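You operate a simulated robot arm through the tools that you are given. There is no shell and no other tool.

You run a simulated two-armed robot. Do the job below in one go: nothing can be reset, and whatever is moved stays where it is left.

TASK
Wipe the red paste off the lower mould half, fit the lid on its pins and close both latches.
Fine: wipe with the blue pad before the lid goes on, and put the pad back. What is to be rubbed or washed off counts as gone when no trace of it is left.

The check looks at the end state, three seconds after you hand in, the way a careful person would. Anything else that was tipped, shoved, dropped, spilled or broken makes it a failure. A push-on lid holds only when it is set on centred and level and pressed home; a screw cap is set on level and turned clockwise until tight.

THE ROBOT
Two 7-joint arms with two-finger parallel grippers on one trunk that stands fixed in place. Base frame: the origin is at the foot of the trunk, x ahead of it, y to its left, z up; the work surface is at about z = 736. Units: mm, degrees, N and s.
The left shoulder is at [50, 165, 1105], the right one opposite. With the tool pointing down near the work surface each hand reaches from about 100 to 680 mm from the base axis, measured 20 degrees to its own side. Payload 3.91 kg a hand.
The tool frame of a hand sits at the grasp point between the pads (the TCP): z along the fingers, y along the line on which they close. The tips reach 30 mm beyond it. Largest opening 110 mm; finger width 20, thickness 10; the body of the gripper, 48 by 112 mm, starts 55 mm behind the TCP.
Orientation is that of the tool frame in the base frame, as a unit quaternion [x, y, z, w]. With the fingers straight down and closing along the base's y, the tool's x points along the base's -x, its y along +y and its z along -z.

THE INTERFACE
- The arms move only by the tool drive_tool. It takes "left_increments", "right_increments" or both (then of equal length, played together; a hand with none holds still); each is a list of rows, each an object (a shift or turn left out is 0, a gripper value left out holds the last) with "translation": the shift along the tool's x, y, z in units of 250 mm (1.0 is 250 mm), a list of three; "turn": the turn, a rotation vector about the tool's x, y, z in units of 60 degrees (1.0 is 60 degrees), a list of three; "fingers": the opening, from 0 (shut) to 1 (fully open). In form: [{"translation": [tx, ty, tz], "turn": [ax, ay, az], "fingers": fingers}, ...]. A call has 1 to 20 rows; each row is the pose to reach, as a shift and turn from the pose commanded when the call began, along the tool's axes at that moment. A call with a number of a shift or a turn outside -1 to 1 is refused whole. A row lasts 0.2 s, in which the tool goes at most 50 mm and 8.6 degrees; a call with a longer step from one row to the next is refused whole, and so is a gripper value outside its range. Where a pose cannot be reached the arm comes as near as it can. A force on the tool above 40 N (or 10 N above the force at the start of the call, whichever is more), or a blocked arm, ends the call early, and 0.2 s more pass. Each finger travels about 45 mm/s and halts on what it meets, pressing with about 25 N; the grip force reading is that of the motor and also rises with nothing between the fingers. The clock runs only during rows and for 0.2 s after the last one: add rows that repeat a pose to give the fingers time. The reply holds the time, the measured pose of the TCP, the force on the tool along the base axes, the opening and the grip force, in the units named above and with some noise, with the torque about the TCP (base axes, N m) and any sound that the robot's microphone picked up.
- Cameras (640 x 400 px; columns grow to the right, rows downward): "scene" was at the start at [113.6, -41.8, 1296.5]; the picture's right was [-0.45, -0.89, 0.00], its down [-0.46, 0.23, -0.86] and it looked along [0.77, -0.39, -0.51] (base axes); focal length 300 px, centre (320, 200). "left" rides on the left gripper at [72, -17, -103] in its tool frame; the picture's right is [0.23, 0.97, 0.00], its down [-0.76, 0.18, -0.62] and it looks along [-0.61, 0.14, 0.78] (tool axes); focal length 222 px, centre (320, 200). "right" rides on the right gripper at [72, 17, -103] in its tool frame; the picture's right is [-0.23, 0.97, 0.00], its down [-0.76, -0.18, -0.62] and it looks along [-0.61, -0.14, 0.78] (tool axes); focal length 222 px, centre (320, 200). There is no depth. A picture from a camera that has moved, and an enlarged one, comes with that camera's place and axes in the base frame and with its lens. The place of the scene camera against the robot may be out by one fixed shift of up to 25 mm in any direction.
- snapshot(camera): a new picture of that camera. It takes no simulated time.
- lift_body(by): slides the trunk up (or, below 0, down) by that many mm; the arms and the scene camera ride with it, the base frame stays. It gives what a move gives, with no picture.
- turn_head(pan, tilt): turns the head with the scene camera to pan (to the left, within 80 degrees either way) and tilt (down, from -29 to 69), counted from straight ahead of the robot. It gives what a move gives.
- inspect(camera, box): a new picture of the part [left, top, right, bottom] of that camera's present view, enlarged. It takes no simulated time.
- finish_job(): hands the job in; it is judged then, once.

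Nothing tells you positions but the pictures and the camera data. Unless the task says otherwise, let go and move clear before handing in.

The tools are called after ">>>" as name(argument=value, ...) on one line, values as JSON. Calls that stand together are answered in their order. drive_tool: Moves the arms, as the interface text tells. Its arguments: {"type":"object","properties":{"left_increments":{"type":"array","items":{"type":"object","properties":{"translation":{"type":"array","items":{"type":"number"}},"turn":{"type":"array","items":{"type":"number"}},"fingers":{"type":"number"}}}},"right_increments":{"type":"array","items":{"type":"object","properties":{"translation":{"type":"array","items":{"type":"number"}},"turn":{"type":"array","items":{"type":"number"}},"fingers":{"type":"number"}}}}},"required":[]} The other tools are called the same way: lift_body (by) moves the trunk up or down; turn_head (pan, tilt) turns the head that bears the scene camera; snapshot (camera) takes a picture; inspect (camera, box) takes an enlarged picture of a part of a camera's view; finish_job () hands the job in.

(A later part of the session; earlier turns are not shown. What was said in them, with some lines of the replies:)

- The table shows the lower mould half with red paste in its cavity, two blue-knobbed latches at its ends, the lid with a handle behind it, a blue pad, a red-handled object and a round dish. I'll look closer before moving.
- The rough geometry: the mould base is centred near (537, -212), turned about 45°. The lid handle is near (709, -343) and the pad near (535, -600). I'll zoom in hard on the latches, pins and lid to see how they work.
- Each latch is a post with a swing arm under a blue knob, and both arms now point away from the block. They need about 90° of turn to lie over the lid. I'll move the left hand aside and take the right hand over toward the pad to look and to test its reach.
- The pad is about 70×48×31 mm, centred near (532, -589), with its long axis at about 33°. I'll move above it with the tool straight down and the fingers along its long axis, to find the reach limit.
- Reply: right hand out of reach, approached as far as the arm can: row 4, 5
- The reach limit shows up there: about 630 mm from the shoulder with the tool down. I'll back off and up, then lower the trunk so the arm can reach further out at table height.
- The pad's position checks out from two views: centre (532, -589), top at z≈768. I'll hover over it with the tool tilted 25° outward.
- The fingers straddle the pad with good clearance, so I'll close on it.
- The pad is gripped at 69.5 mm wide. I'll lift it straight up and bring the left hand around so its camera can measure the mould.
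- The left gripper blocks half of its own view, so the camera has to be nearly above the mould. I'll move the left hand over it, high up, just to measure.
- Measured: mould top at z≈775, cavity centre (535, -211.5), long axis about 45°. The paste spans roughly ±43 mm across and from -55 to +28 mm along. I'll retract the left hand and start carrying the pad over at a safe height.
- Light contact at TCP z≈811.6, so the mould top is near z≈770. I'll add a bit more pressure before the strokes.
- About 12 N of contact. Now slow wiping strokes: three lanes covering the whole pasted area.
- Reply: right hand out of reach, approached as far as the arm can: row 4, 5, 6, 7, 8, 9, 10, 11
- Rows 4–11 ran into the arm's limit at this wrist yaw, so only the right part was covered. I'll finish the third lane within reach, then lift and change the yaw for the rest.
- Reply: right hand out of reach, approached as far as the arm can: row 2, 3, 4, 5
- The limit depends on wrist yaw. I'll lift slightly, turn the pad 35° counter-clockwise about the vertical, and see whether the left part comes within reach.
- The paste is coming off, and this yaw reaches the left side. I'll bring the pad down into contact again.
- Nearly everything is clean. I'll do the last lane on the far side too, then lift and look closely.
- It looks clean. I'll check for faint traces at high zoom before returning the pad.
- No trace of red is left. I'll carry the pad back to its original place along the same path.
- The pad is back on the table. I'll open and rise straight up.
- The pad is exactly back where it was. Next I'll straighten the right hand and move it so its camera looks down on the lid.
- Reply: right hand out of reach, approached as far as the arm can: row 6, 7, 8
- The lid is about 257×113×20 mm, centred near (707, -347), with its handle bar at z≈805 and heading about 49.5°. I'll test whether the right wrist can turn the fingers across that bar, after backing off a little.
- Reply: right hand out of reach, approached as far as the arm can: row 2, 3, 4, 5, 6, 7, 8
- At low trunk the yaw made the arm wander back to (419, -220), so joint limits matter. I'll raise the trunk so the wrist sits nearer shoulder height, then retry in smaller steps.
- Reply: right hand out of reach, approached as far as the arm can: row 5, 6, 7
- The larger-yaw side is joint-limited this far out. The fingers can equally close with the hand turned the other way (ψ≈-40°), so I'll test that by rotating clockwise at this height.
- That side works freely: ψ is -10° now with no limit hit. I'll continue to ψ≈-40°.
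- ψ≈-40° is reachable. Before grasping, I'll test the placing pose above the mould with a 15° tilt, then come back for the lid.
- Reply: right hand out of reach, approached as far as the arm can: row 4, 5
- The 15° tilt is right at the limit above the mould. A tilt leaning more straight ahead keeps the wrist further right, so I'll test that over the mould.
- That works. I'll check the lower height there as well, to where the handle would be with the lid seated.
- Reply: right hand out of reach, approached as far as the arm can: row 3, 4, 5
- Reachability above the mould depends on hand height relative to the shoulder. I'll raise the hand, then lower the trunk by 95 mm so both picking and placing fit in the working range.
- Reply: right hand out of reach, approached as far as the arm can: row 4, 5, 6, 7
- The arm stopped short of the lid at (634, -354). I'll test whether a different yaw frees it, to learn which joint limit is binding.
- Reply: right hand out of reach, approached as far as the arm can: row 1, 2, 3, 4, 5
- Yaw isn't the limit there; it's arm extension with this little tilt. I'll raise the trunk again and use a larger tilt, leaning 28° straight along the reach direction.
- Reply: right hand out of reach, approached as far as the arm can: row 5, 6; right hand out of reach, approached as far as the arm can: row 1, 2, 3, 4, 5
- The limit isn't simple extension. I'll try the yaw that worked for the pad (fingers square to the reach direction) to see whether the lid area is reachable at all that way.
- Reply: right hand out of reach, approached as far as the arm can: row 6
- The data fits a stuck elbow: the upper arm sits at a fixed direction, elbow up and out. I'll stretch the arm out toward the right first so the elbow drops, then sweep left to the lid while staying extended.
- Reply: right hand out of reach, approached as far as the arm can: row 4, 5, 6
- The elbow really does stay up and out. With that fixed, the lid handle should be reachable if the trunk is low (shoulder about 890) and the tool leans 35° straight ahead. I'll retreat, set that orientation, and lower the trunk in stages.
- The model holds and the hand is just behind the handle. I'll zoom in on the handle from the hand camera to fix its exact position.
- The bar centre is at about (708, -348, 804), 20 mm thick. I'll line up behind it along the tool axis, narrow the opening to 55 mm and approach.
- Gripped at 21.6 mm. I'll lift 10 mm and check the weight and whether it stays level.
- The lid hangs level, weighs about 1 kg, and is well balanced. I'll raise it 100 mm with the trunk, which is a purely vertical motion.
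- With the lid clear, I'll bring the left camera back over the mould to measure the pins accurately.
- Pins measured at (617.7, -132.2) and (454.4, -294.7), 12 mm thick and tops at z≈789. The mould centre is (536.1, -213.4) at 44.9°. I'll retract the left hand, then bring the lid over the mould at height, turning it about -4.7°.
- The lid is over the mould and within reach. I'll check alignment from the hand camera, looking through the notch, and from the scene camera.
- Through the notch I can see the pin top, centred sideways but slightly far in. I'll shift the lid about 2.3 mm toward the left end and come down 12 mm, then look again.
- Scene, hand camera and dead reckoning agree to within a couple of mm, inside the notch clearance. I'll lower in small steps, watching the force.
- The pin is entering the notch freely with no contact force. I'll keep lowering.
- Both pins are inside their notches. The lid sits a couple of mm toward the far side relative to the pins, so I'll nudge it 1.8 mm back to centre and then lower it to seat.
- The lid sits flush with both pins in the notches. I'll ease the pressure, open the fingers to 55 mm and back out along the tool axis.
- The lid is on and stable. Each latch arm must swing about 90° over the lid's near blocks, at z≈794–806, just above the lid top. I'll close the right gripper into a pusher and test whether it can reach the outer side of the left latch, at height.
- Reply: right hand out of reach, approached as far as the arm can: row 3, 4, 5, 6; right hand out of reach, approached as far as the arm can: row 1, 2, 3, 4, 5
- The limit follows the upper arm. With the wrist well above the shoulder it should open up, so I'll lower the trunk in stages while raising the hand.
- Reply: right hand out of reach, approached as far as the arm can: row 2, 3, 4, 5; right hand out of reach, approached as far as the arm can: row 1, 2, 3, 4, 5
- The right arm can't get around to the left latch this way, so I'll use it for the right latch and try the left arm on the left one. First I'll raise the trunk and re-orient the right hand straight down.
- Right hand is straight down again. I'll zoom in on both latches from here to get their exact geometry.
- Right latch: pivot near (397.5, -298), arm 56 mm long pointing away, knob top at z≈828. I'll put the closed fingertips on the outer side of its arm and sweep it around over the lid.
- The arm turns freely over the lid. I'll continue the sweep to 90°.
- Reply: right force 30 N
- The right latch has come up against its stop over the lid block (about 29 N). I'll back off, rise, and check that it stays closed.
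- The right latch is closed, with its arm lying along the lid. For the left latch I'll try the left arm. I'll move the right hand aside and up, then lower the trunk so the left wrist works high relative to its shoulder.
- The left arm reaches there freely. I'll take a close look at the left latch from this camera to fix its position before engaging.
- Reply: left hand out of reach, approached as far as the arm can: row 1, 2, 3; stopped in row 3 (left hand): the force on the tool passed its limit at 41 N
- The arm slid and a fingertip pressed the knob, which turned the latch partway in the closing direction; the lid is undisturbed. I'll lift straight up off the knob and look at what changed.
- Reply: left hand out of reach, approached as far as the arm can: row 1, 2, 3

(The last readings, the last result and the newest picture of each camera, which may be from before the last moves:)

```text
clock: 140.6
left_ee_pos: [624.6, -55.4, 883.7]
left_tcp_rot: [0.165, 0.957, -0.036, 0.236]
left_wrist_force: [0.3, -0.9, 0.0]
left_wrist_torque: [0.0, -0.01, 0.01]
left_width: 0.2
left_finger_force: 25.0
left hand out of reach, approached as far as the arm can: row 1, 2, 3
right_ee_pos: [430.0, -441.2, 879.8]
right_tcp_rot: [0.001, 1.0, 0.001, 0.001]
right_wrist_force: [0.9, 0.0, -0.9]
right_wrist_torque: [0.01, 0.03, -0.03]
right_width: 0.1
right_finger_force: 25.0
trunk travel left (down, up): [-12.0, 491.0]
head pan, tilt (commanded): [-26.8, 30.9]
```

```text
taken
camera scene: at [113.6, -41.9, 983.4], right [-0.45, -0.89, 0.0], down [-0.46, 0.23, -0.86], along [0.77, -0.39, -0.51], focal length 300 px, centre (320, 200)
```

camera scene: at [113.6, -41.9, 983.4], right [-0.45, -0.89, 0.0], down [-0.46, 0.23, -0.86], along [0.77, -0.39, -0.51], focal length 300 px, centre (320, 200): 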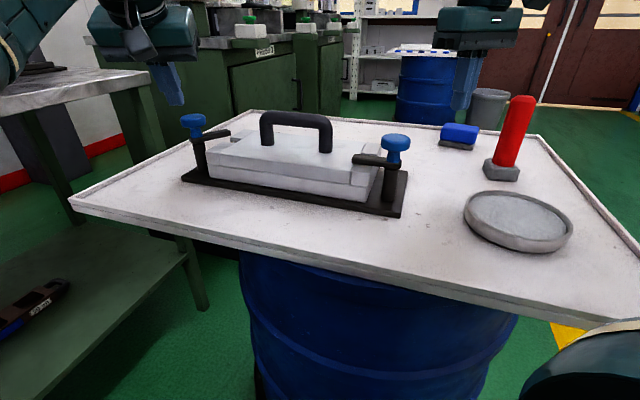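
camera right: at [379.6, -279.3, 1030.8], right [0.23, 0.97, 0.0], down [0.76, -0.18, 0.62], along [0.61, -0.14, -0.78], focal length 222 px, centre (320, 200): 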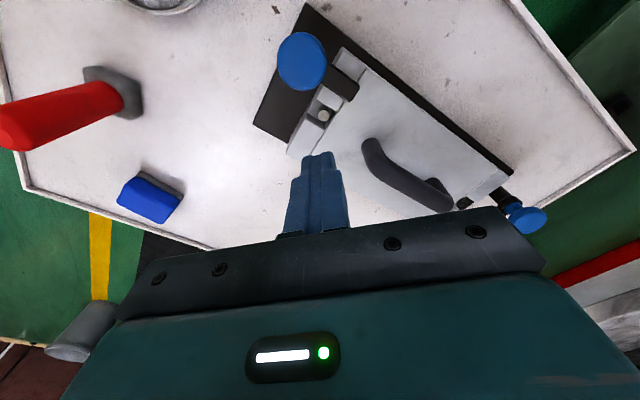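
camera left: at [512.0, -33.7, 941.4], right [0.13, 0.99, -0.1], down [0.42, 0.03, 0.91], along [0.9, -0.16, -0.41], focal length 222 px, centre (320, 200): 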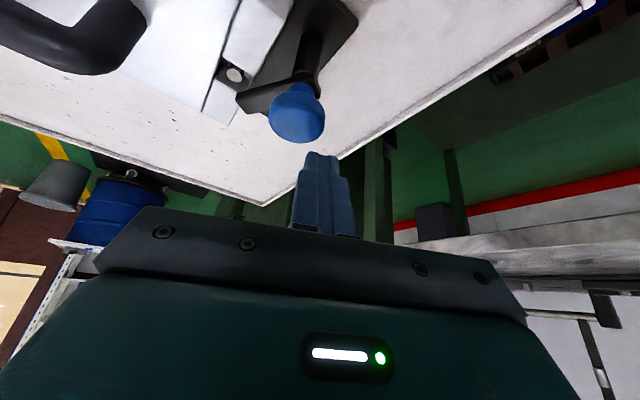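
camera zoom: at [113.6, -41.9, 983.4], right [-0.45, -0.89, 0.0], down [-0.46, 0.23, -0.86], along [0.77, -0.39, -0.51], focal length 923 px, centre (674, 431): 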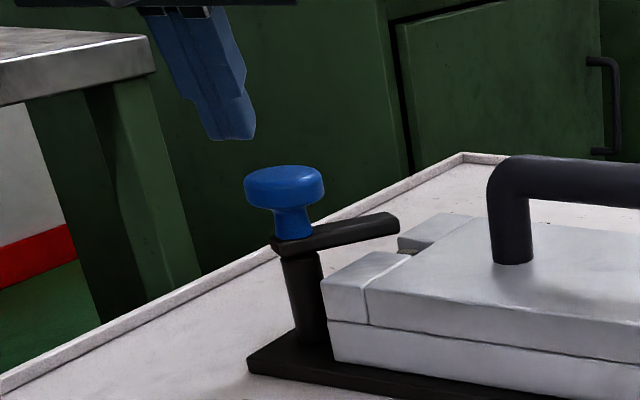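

The left latch arm is now about 56° round, needing roughly 34° more. I'll raise the trunk a little, tilt the left hand more, and hover beside the arm's trailing side.

>>> lift_body(by=50)

>>> drive_tool(left_increments=[{"translation": [-0.008, -0.057, 0.03], "turn": [0, -0.044, 0]}, {"translation": [-0.015, -0.114, 0.06], "turn": [0, -0.088, 0]}, {"translation": [-0.023, -0.17, 0.1], "turn": [0, -0.131, 0]}, {"translation": [-0.03, -0.227, 0.15], "turn": [0, -0.175, 0]}, {"translation": [-0.03, -0.227, 0.15], "turn": [0, -0.175, 0]}])

>>> snapshot(camera="left")

>>> inspect(camera="scene", box=[150, 60, 260, 190])

```text
clock: 141.6
left_ee_pos: [624.1, -54.9, 934.8]
left_tcp_rot: [0.164, 0.957, -0.036, 0.237]
left_wrist_force: [-0.2, 0.3, -0.2]
left_wrist_torque: [0.01, -0.02, 0.01]
left_width: 0.0
left_finger_force: 25.0
right_ee_pos: [430.0, -441.3, 930.2]
right_tcp_rot: [0.0, 1.0, 0.0, 0.0]
right_wrist_force: [-0.3, 0.5, 0.6]
right_wrist_torque: [0.01, 0.03, 0.03]
right_width: 0.1
right_finger_force: 24.7
trunk travel left (down, up): [-62.0, 441.0]
head pan, tilt (commanded): [-26.8, 30.9]
```

```text
clock: 142.8
left_ee_pos: [628.3, -114.5, 903.4]
left_tcp_rot: [0.16, 0.931, -0.052, 0.323]
left_wrist_force: [-0.1, 0.0, 0.4]
left_wrist_torque: [0.04, -0.01, 0.02]
left_width: 0.0
left_finger_force: 25.1
right_ee_pos: [429.6, -441.6, 929.3]
right_tcp_rot: [0.001, 1.0, 0.0, 0.0]
right_wrist_force: [-0.4, -0.3, 0.2]
right_wrist_torque: [0.03, 0.03, -0.02]
right_width: 0.1
right_finger_force: 25.1
trunk travel left (down, up): [-62.0, 441.0]
head pan, tilt (commanded): [-26.8, 30.9]
```

```text
taken
camera left: at [507.8, -91.2, 939.8], right [0.16, 0.98, -0.13], down [0.26, 0.09, 0.96], along [0.95, -0.18, -0.24], focal length 222 px, centre (320, 200)
```

left: 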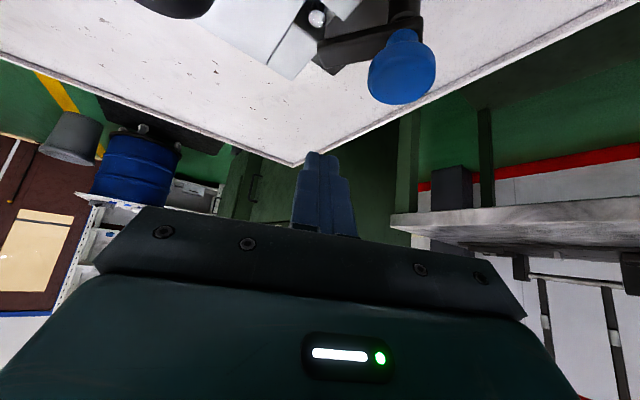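

```text
3.08 times, centred on (205, 125) of scene
camera zoom: at [113.6, -41.9, 1033.5], right [-0.45, -0.89, 0.0], down [-0.46, 0.23, -0.86], along [0.77, -0.39, -0.51], focal length 923 px, centre (674, 431)
```

zoom: 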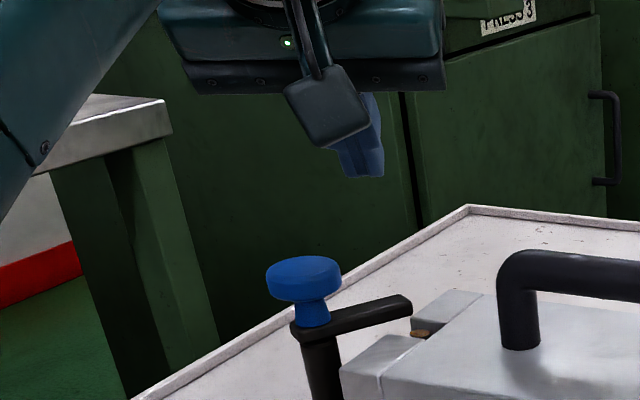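

>>> inspect(camera="left", box=[260, 0, 450, 120])

```text
3.33 times, centred on (355, 60) of left
camera zoom: at [507.8, -91.2, 939.8], right [0.16, 0.98, -0.13], down [0.26, 0.09, 0.96], along [0.95, -0.18, -0.24], focal length 740 px, centre (203, 667)
```

zoom: 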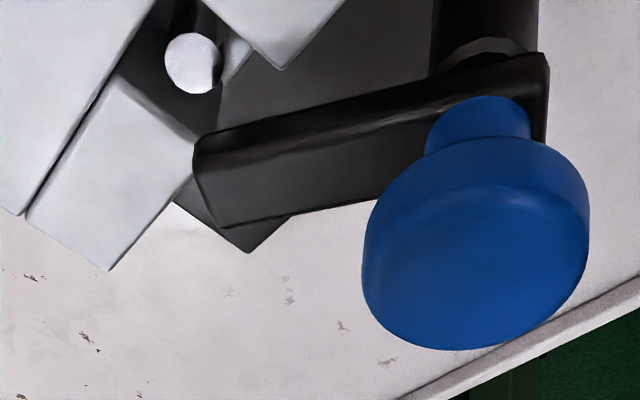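

The arm is now pointing almost straight along -y. I'll put the left fingertips on its outer side (tip about (660, -124, 803)), coming straight down.

>>> drive_tool(left_increments=[{"translation": [-0.023, 0.003, 0.018]}, {"translation": [-0.0455, 0.0065, 0.036]}, {"translation": [-0.0455, 0.0065, 0.036]}])

>>> drive_tool(left_increments=[{"translation": [0.04, 0, 0.05]}, {"translation": [0.08, 0, 0.1]}, {"translation": [0.12, 0, 0.15]}])

>>> snapshot(camera="left")

>>> inspect(camera="scene", box=[150, 80, 270, 200])

```text
clock: 143.6
left_ee_pos: [635.3, -123.6, 899.3]
left_tcp_rot: [0.169, 0.931, -0.05, 0.319]
left_wrist_force: [-0.2, 0.2, -0.2]
left_wrist_torque: [-0.04, 0.0, 0.0]
left_width: 0.1
left_finger_force: 25.2
left hand out of reach, approached as far as the arm can: row 2
right_ee_pos: [429.9, -440.4, 929.6]
right_tcp_rot: [0.001, 1.0, 0.0, 0.0]
right_wrist_force: [-0.7, 0.0, 0.5]
right_wrist_torque: [0.03, -0.02, 0.0]
right_width: 0.0
right_finger_force: 25.1
trunk travel left (down, up): [-62.0, 441.0]
head pan, tilt (commanded): [-26.8, 30.9]
```

```text
clock: 144.3
left_ee_pos: [642.6, -117.5, 856.4]
left_tcp_rot: [0.161, 0.931, -0.052, 0.324]
left_wrist_force: [-0.5, 0.3, -1.0]
left_wrist_torque: [-0.04, 0.02, 0.02]
left_width: 0.0
left_finger_force: 24.9
right_ee_pos: [429.5, -441.0, 931.0]
right_tcp_rot: [0.001, 1.0, 0.0, 0.0]
right_wrist_force: [0.1, -0.4, -0.1]
right_wrist_torque: [-0.01, -0.03, 0.02]
right_width: 0.0
right_finger_force: 24.6
trunk travel left (down, up): [-62.0, 441.0]
head pan, tilt (commanded): [-26.8, 30.9]
```

```text
taken
camera left: at [521.9, -94.0, 891.7], right [0.15, 0.98, -0.13], down [0.26, 0.09, 0.96], along [0.95, -0.18, -0.24], focal length 222 px, centre (320, 200)
```

left: 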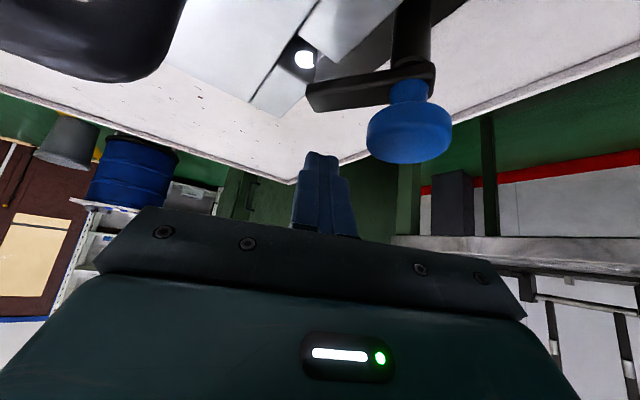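

```text
3.33 times, centred on (210, 140) of scene
camera zoom: at [113.5, -41.9, 1033.5], right [-0.45, -0.89, 0.0], down [-0.46, 0.23, -0.86], along [0.77, -0.39, -0.51], focal length 1000 px, centre (687, 400)
```

zoom: 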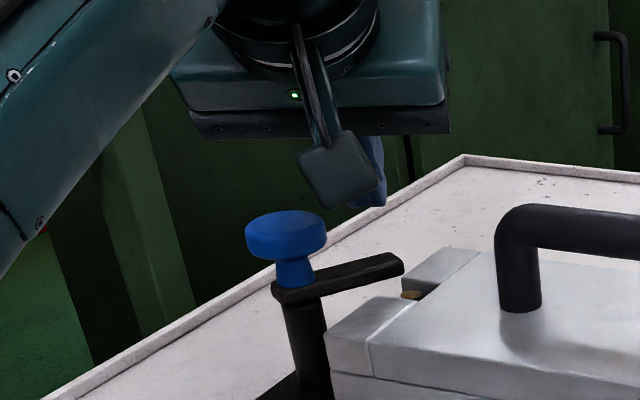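

Clear of the knob and the arm. I'll come down the last 30 mm.

>>> drive_tool(left_increments=[{"translation": [0.025, 0, 0.0314]}, {"translation": [0.05, 0, 0.0628]}, {"translation": [0.0744, 0, 0.0942]}, {"translation": [0.0744, 0, 0.0942]}])

>>> snapshot(camera="left")

>>> inspect(camera="scene", box=[150, 80, 270, 200])

```text
clock: 145.3
left_ee_pos: [642.4, -117.6, 827.8]
left_tcp_rot: [0.159, 0.931, -0.05, 0.325]
left_wrist_force: [1.0, -1.0, 3.6]
left_wrist_torque: [-0.04, -0.03, -0.01]
left_width: 0.1
left_finger_force: 25.2
right_ee_pos: [429.2, -441.7, 930.6]
right_tcp_rot: [0.001, 1.0, 0.001, -0.001]
right_wrist_force: [0.0, 0.1, -0.3]
right_wrist_torque: [-0.02, 0.05, -0.01]
right_width: 0.1
right_finger_force: 25.6
trunk travel left (down, up): [-62.0, 441.0]
head pan, tilt (commanded): [-26.8, 30.9]
```

```text
taken
camera left: at [521.4, -94.6, 863.1], right [0.16, 0.98, -0.13], down [0.26, 0.09, 0.96], along [0.95, -0.18, -0.24], focal length 222 px, centre (320, 200)
```

left: 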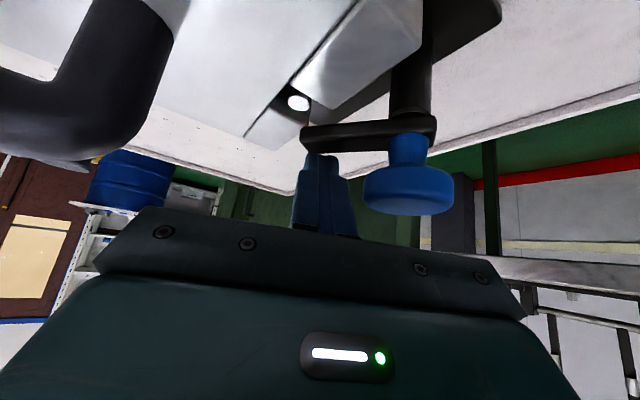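

```text
3.33 times, centred on (210, 140) of scene
camera zoom: at [113.3, -41.9, 1033.6], right [-0.45, -0.89, 0.0], down [-0.46, 0.23, -0.86], along [0.77, -0.39, -0.51], focal length 1000 px, centre (687, 400)
```

zoom: 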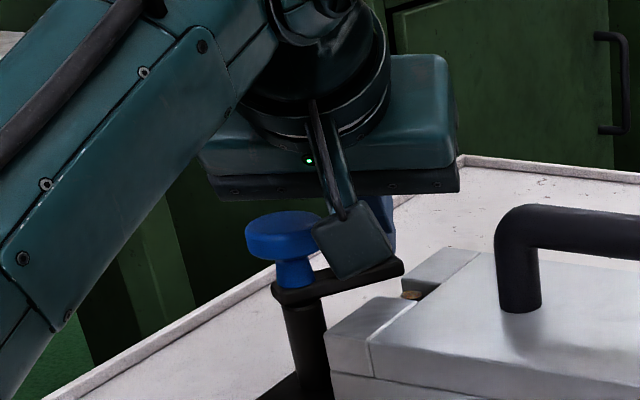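

>>> drive_tool(left_increments=[{"translation": [0.0167, -0.0118, -0.0132]}, {"translation": [0.0334, -0.0236, -0.0264]}, {"translation": [0.047, -0.035, -0.037]}, {"translation": [0.0604, -0.0463, -0.0477]}, {"translation": [0.076, -0.056, -0.06]}, {"translation": [0.0917, -0.0656, -0.0724]}])

>>> snapshot(camera="left")

>>> inspect(camera="scene", box=[150, 80, 270, 200])

```text
clock: 146.8
left_ee_pos: [610.0, -123.6, 825.8]
left_tcp_rot: [0.16, 0.932, -0.051, 0.322]
left_wrist_force: [1.0, -0.7, 0.5]
left_wrist_torque: [-0.04, -0.03, -0.01]
left_width: 0.1
left_finger_force: 24.7
right_ee_pos: [430.0, -440.2, 929.1]
right_tcp_rot: [0.0, 1.0, 0.0, -0.001]
right_wrist_force: [-0.7, 0.0, -0.1]
right_wrist_torque: [-0.02, -0.01, -0.03]
right_width: 0.1
right_finger_force: 25.0
trunk travel left (down, up): [-62.0, 441.0]
head pan, tilt (commanded): [-26.8, 30.9]
```

```text
taken
camera left: at [489.0, -100.1, 861.7], right [0.16, 0.98, -0.13], down [0.26, 0.09, 0.96], along [0.95, -0.18, -0.24], focal length 222 px, centre (320, 200)
```

left: 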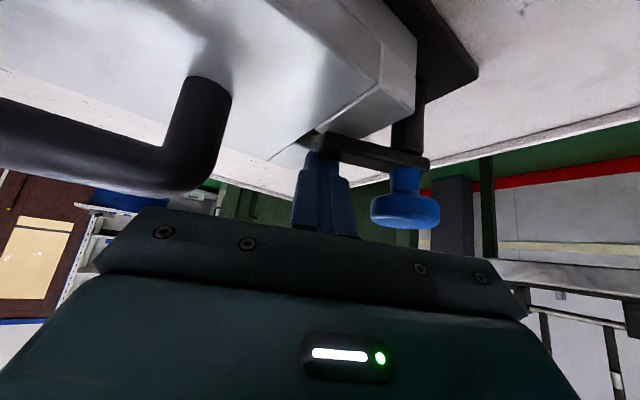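

```text
3.33 times, centred on (210, 140) of scene
camera zoom: at [113.6, -41.9, 1033.5], right [-0.45, -0.89, 0.0], down [-0.46, 0.23, -0.86], along [0.77, -0.39, -0.51], focal length 1000 px, centre (687, 400)
```

zoom: 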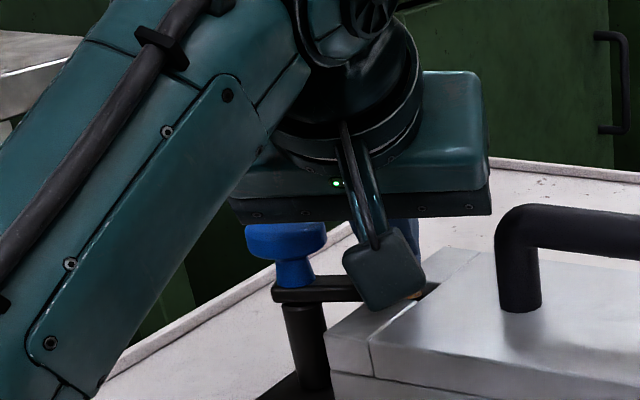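

The arm is swinging over the lid. I'll continue to its stop.

>>> drive_tool(left_increments=[{"translation": [0.0169, -0.005, -0.0133]}, {"translation": [0.0338, -0.0101, -0.0267]}, {"translation": [0.05, -0.011, -0.04]}, {"translation": [0.0666, -0.0122, -0.0526]}])

>>> snapshot(camera="left")

>>> inspect(camera="scene", box=[150, 80, 270, 200])

```text
clock: 147.8
left_ee_pos: [589.8, -120.0, 825.1]
left_tcp_rot: [0.16, 0.931, -0.052, 0.325]
left_wrist_force: [24.3, -11.2, 2.5]
left_wrist_torque: [-0.18, -0.54, -0.24]
left_width: 0.0
left_finger_force: 24.7
right_ee_pos: [430.7, -442.4, 929.5]
right_tcp_rot: [0.001, 1.0, 0.001, 0.0]
right_wrist_force: [-0.5, 0.1, 0.6]
right_wrist_torque: [0.01, 0.01, 0.01]
right_width: 0.0
right_finger_force: 25.4
trunk travel left (down, up): [-62.0, 441.0]
head pan, tilt (commanded): [-26.8, 30.9]
```

```text
taken
camera left: at [469.9, -96.6, 861.2], right [0.16, 0.98, -0.13], down [0.25, 0.09, 0.96], along [0.95, -0.18, -0.23], focal length 222 px, centre (320, 200)
```

left: 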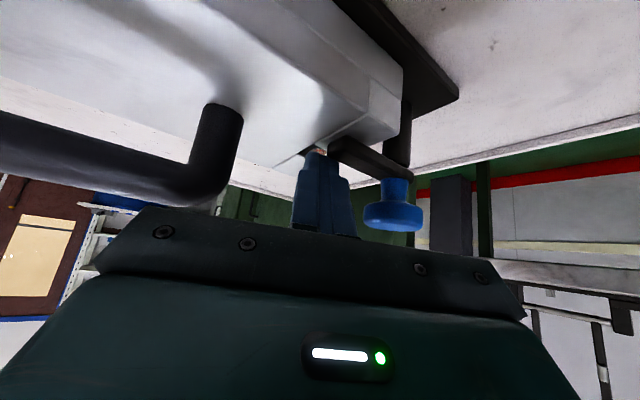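

```text
3.33 times, centred on (210, 140) of scene
camera zoom: at [114.8, -42.5, 1033.3], right [-0.45, -0.89, 0.0], down [-0.46, 0.23, -0.86], along [0.76, -0.39, -0.52], focal length 1000 px, centre (687, 400)
```

zoom: 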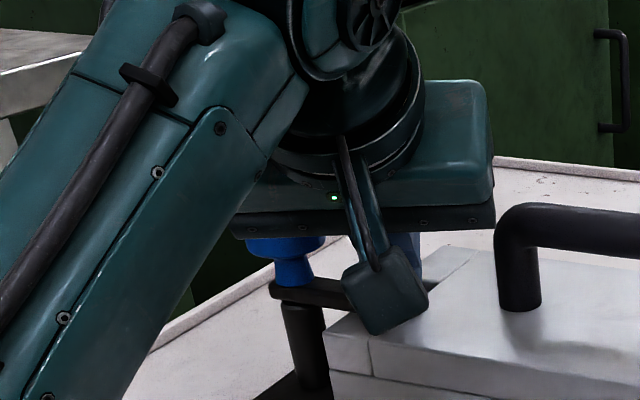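

That matches the stop seen on the right latch (about 27 N). I'll back off and lift away.

>>> drive_tool(left_increments=[{"translation": [-0.018, -0.005, 0.014]}, {"translation": [-0.036, -0.009, 0.028]}, {"translation": [-0.1, -0.009, -0.055]}, {"translation": [-0.17, -0.009, -0.142]}, {"translation": [-0.234, -0.009, -0.223]}, {"translation": [-0.234, -0.009, -0.223]}])

>>> snapshot(camera="left")

>>> inspect(camera="scene", box=[150, 80, 430, 250])

```text
clock: 149.2
left_ee_pos: [598.9, -126.0, 906.5]
left_tcp_rot: [0.16, 0.931, -0.051, 0.323]
left_wrist_force: [-0.1, -0.7, -0.3]
left_wrist_torque: [0.01, 0.0, 0.0]
left_width: 0.0
left_finger_force: 25.2
right_ee_pos: [428.9, -441.3, 930.8]
right_tcp_rot: [0.001, 1.0, 0.0, 0.0]
right_wrist_force: [-0.3, 0.2, 0.0]
right_wrist_torque: [-0.01, -0.03, 0.02]
right_width: 0.0
right_finger_force: 24.9
trunk travel left (down, up): [-62.0, 441.0]
head pan, tilt (commanded): [-26.8, 30.9]
```

```text
taken
camera left: at [477.8, -102.8, 942.2], right [0.16, 0.98, -0.13], down [0.26, 0.09, 0.96], along [0.95, -0.18, -0.24], focal length 222 px, centre (320, 200)
```

left: 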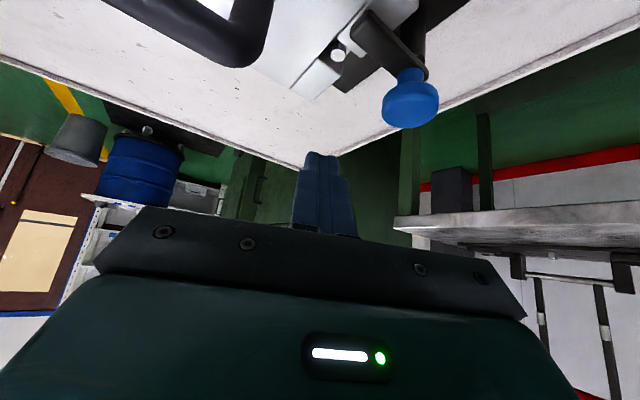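

```text
2.29 times, centred on (290, 165) of scene
camera zoom: at [113.5, -41.9, 1033.5], right [-0.45, -0.89, 0.0], down [-0.46, 0.23, -0.86], along [0.77, -0.39, -0.51], focal length 685 px, centre (389, 280)
```

zoom: 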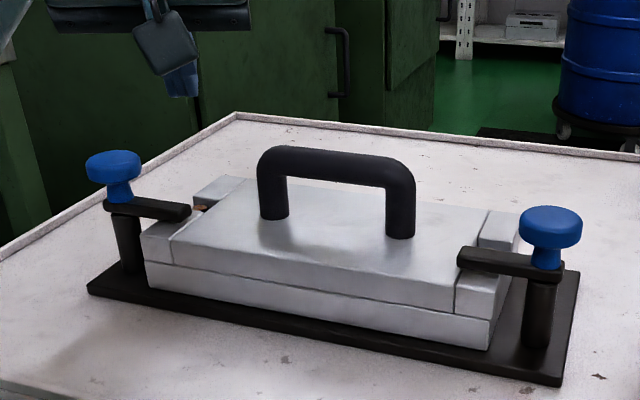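

Both latches look closed and symmetric. I'll check the left latch's angle, the seating, and the brownish glint at the left pin.

>>> inspect(camera="left", box=[280, 0, 460, 130])

>>> inspect(camera="scene", box=[180, 130, 270, 220])

>>> inspect(camera="scene", box=[330, 150, 420, 250])

```text
3.08 times, centred on (370, 65) of left
camera zoom: at [477.8, -102.8, 942.2], right [0.16, 0.98, -0.13], down [0.26, 0.09, 0.96], along [0.95, -0.18, -0.24], focal length 684 px, centre (166, 615)
```

zoom: 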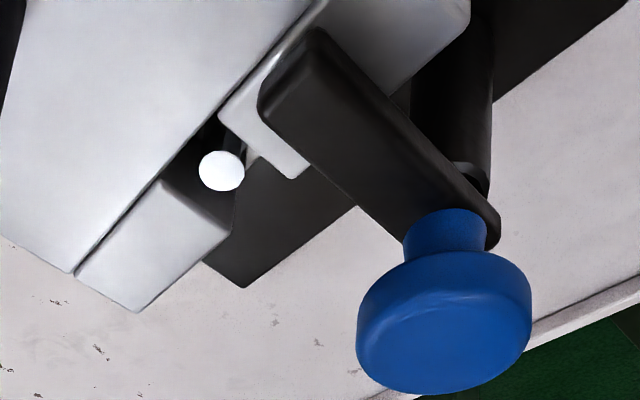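

```text
4.44 times, centred on (225, 175) of scene
camera zoom: at [113.5, -41.9, 1033.5], right [-0.45, -0.89, 0.0], down [-0.46, 0.23, -0.86], along [0.77, -0.39, -0.51], focal length 1333 px, centre (742, 311)
```

zoom: 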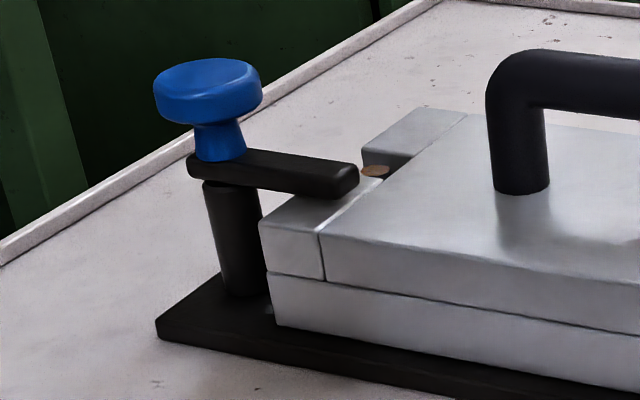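

```text
4.00 times, centred on (375, 200) of scene
camera zoom: at [113.5, -41.9, 1033.5], right [-0.45, -0.89, 0.0], down [-0.46, 0.23, -0.86], along [0.77, -0.39, -0.51], focal length 1199 px, centre (100, 200)
```

zoom: 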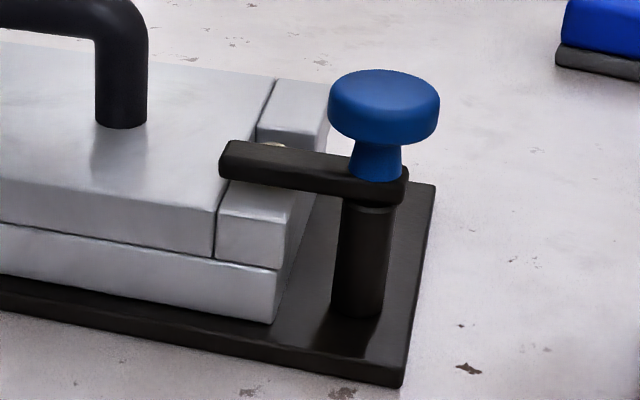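

Both latches are fully over the lid, the lid is flush, and the glint is just a reflection on the pin. I'll move both hands clear and take a final overview.

>>> drive_tool(left_increments=[{"translation": [0.07, 0.042, -0.106]}, {"translation": [0.14, 0.084, -0.213]}, {"translation": [0.21, 0.126, -0.319]}, {"translation": [0.28, 0.168, -0.425]}, {"translation": [0.35, 0.21, -0.532]}, {"translation": [0.421, 0.252, -0.638]}, {"translation": [0.421, 0.252, -0.638]}], right_increments=[{"translation": [0.03, 0, -0.05]}, {"translation": [0.06, 0, -0.1]}, {"translation": [0.09, 0, -0.15]}, {"translation": [0.12, 0, -0.2]}, {"translation": [0.15, 0, -0.25]}, {"translation": [0.18, 0, -0.3]}, {"translation": [0.18, 0, -0.3]}])

>>> snapshot(camera="scene")

>>> snapshot(camera="right")

```text
clock: 150.8
left_ee_pos: [447.1, -5.8, 966.3]
left_tcp_rot: [0.16, 0.931, -0.051, 0.323]
left_wrist_force: [0.6, -0.1, 0.2]
left_wrist_torque: [0.0, -0.02, -0.03]
left_width: 0.0
left_finger_force: 25.2
right_ee_pos: [382.4, -433.3, 997.8]
right_tcp_rot: [0.002, 1.0, 0.0, 0.001]
right_wrist_force: [-0.8, 0.1, 0.3]
right_wrist_torque: [0.0, 0.01, -0.02]
right_width: 0.0
right_finger_force: 25.3
right hand out of reach, approached as far as the arm can: row 5, 6, 7
trunk travel left (down, up): [-62.0, 441.0]
head pan, tilt (commanded): [-26.8, 30.9]
```

```text
taken
camera scene: at [113.4, -41.7, 1033.5], right [-0.45, -0.89, 0.0], down [-0.46, 0.23, -0.86], along [0.77, -0.39, -0.51], focal length 300 px, centre (320, 200)
```

scene: 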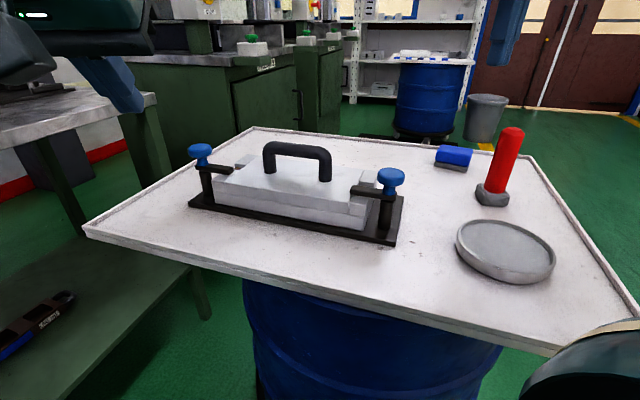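

```text
taken
camera right: at [308.8, -415.7, 1101.8], right [0.23, 0.97, 0.0], down [0.76, -0.18, 0.62], along [0.61, -0.14, -0.78], focal length 222 px, centre (320, 200)
```

right: 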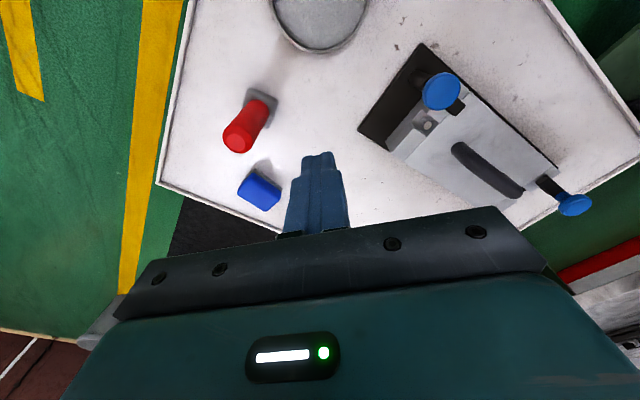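

>>> inspect(camera="right", box=[350, 30, 600, 220])

>>> inspect(camera="scene", box=[180, 130, 410, 260])

```text
2.11 times, centred on (475, 125) of right
camera zoom: at [308.8, -415.7, 1101.8], right [0.23, 0.97, 0.0], down [0.76, -0.18, 0.62], along [0.61, -0.14, -0.78], focal length 468 px, centre (-6, 358)
```

zoom: 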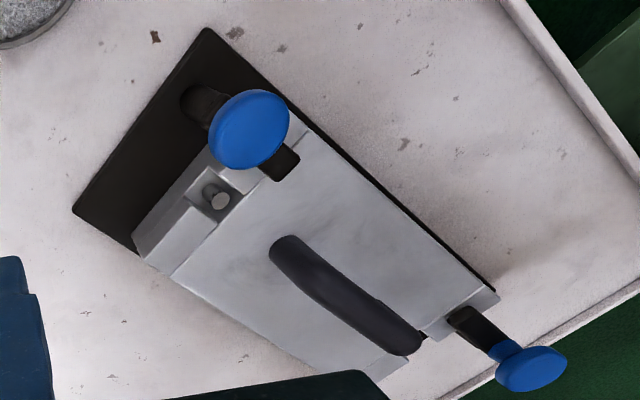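

```text
2.78 times, centred on (295, 195) of scene
camera zoom: at [113.4, -41.7, 1033.5], right [-0.45, -0.89, 0.0], down [-0.46, 0.23, -0.86], along [0.77, -0.39, -0.51], focal length 834 px, centre (390, 214)
```

zoom: 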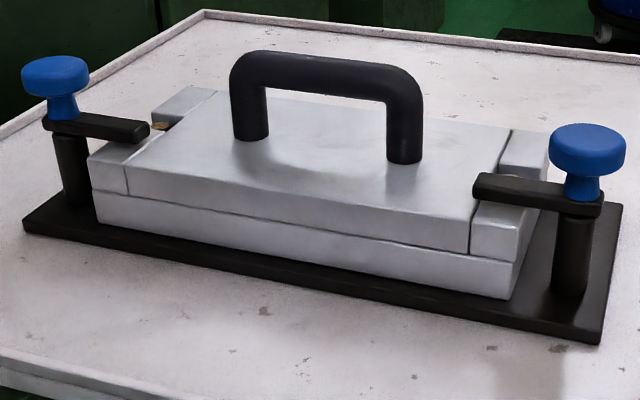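

The lid is level and flush on its pins, both latches are swung over its blocks, and the paste is gone. The pad is back in place, nothing else has moved and both hands are clear, so I'm handing in.

>>> finish_job()

```text
The job is handed in.
```

I've handed the job in with every part done; I don't have the check's result.

- **Paste:** the red paste is wiped off the lower mould half. High-zoom views showed no trace left before the lid went on.
- **Pad:** the blue pad is back in its original spot, in the same orientation.
- **Lid:** it sits level and flush on the mould, with both pins in the end notches.
- **Latches:** both are swung to their stops and lie over the lid's end blocks. While I was positioning at the left latch, the left hand slipped and pressed its knob at about 41 N. That turned the latch partway in the closing direction, and I finished closing it with a normal push. The views afterwards showed no shift in the lid or base.
- **Everything else:** the red-handled object, the dish and the rest of the table look untouched in the final views, and both hands are clear.
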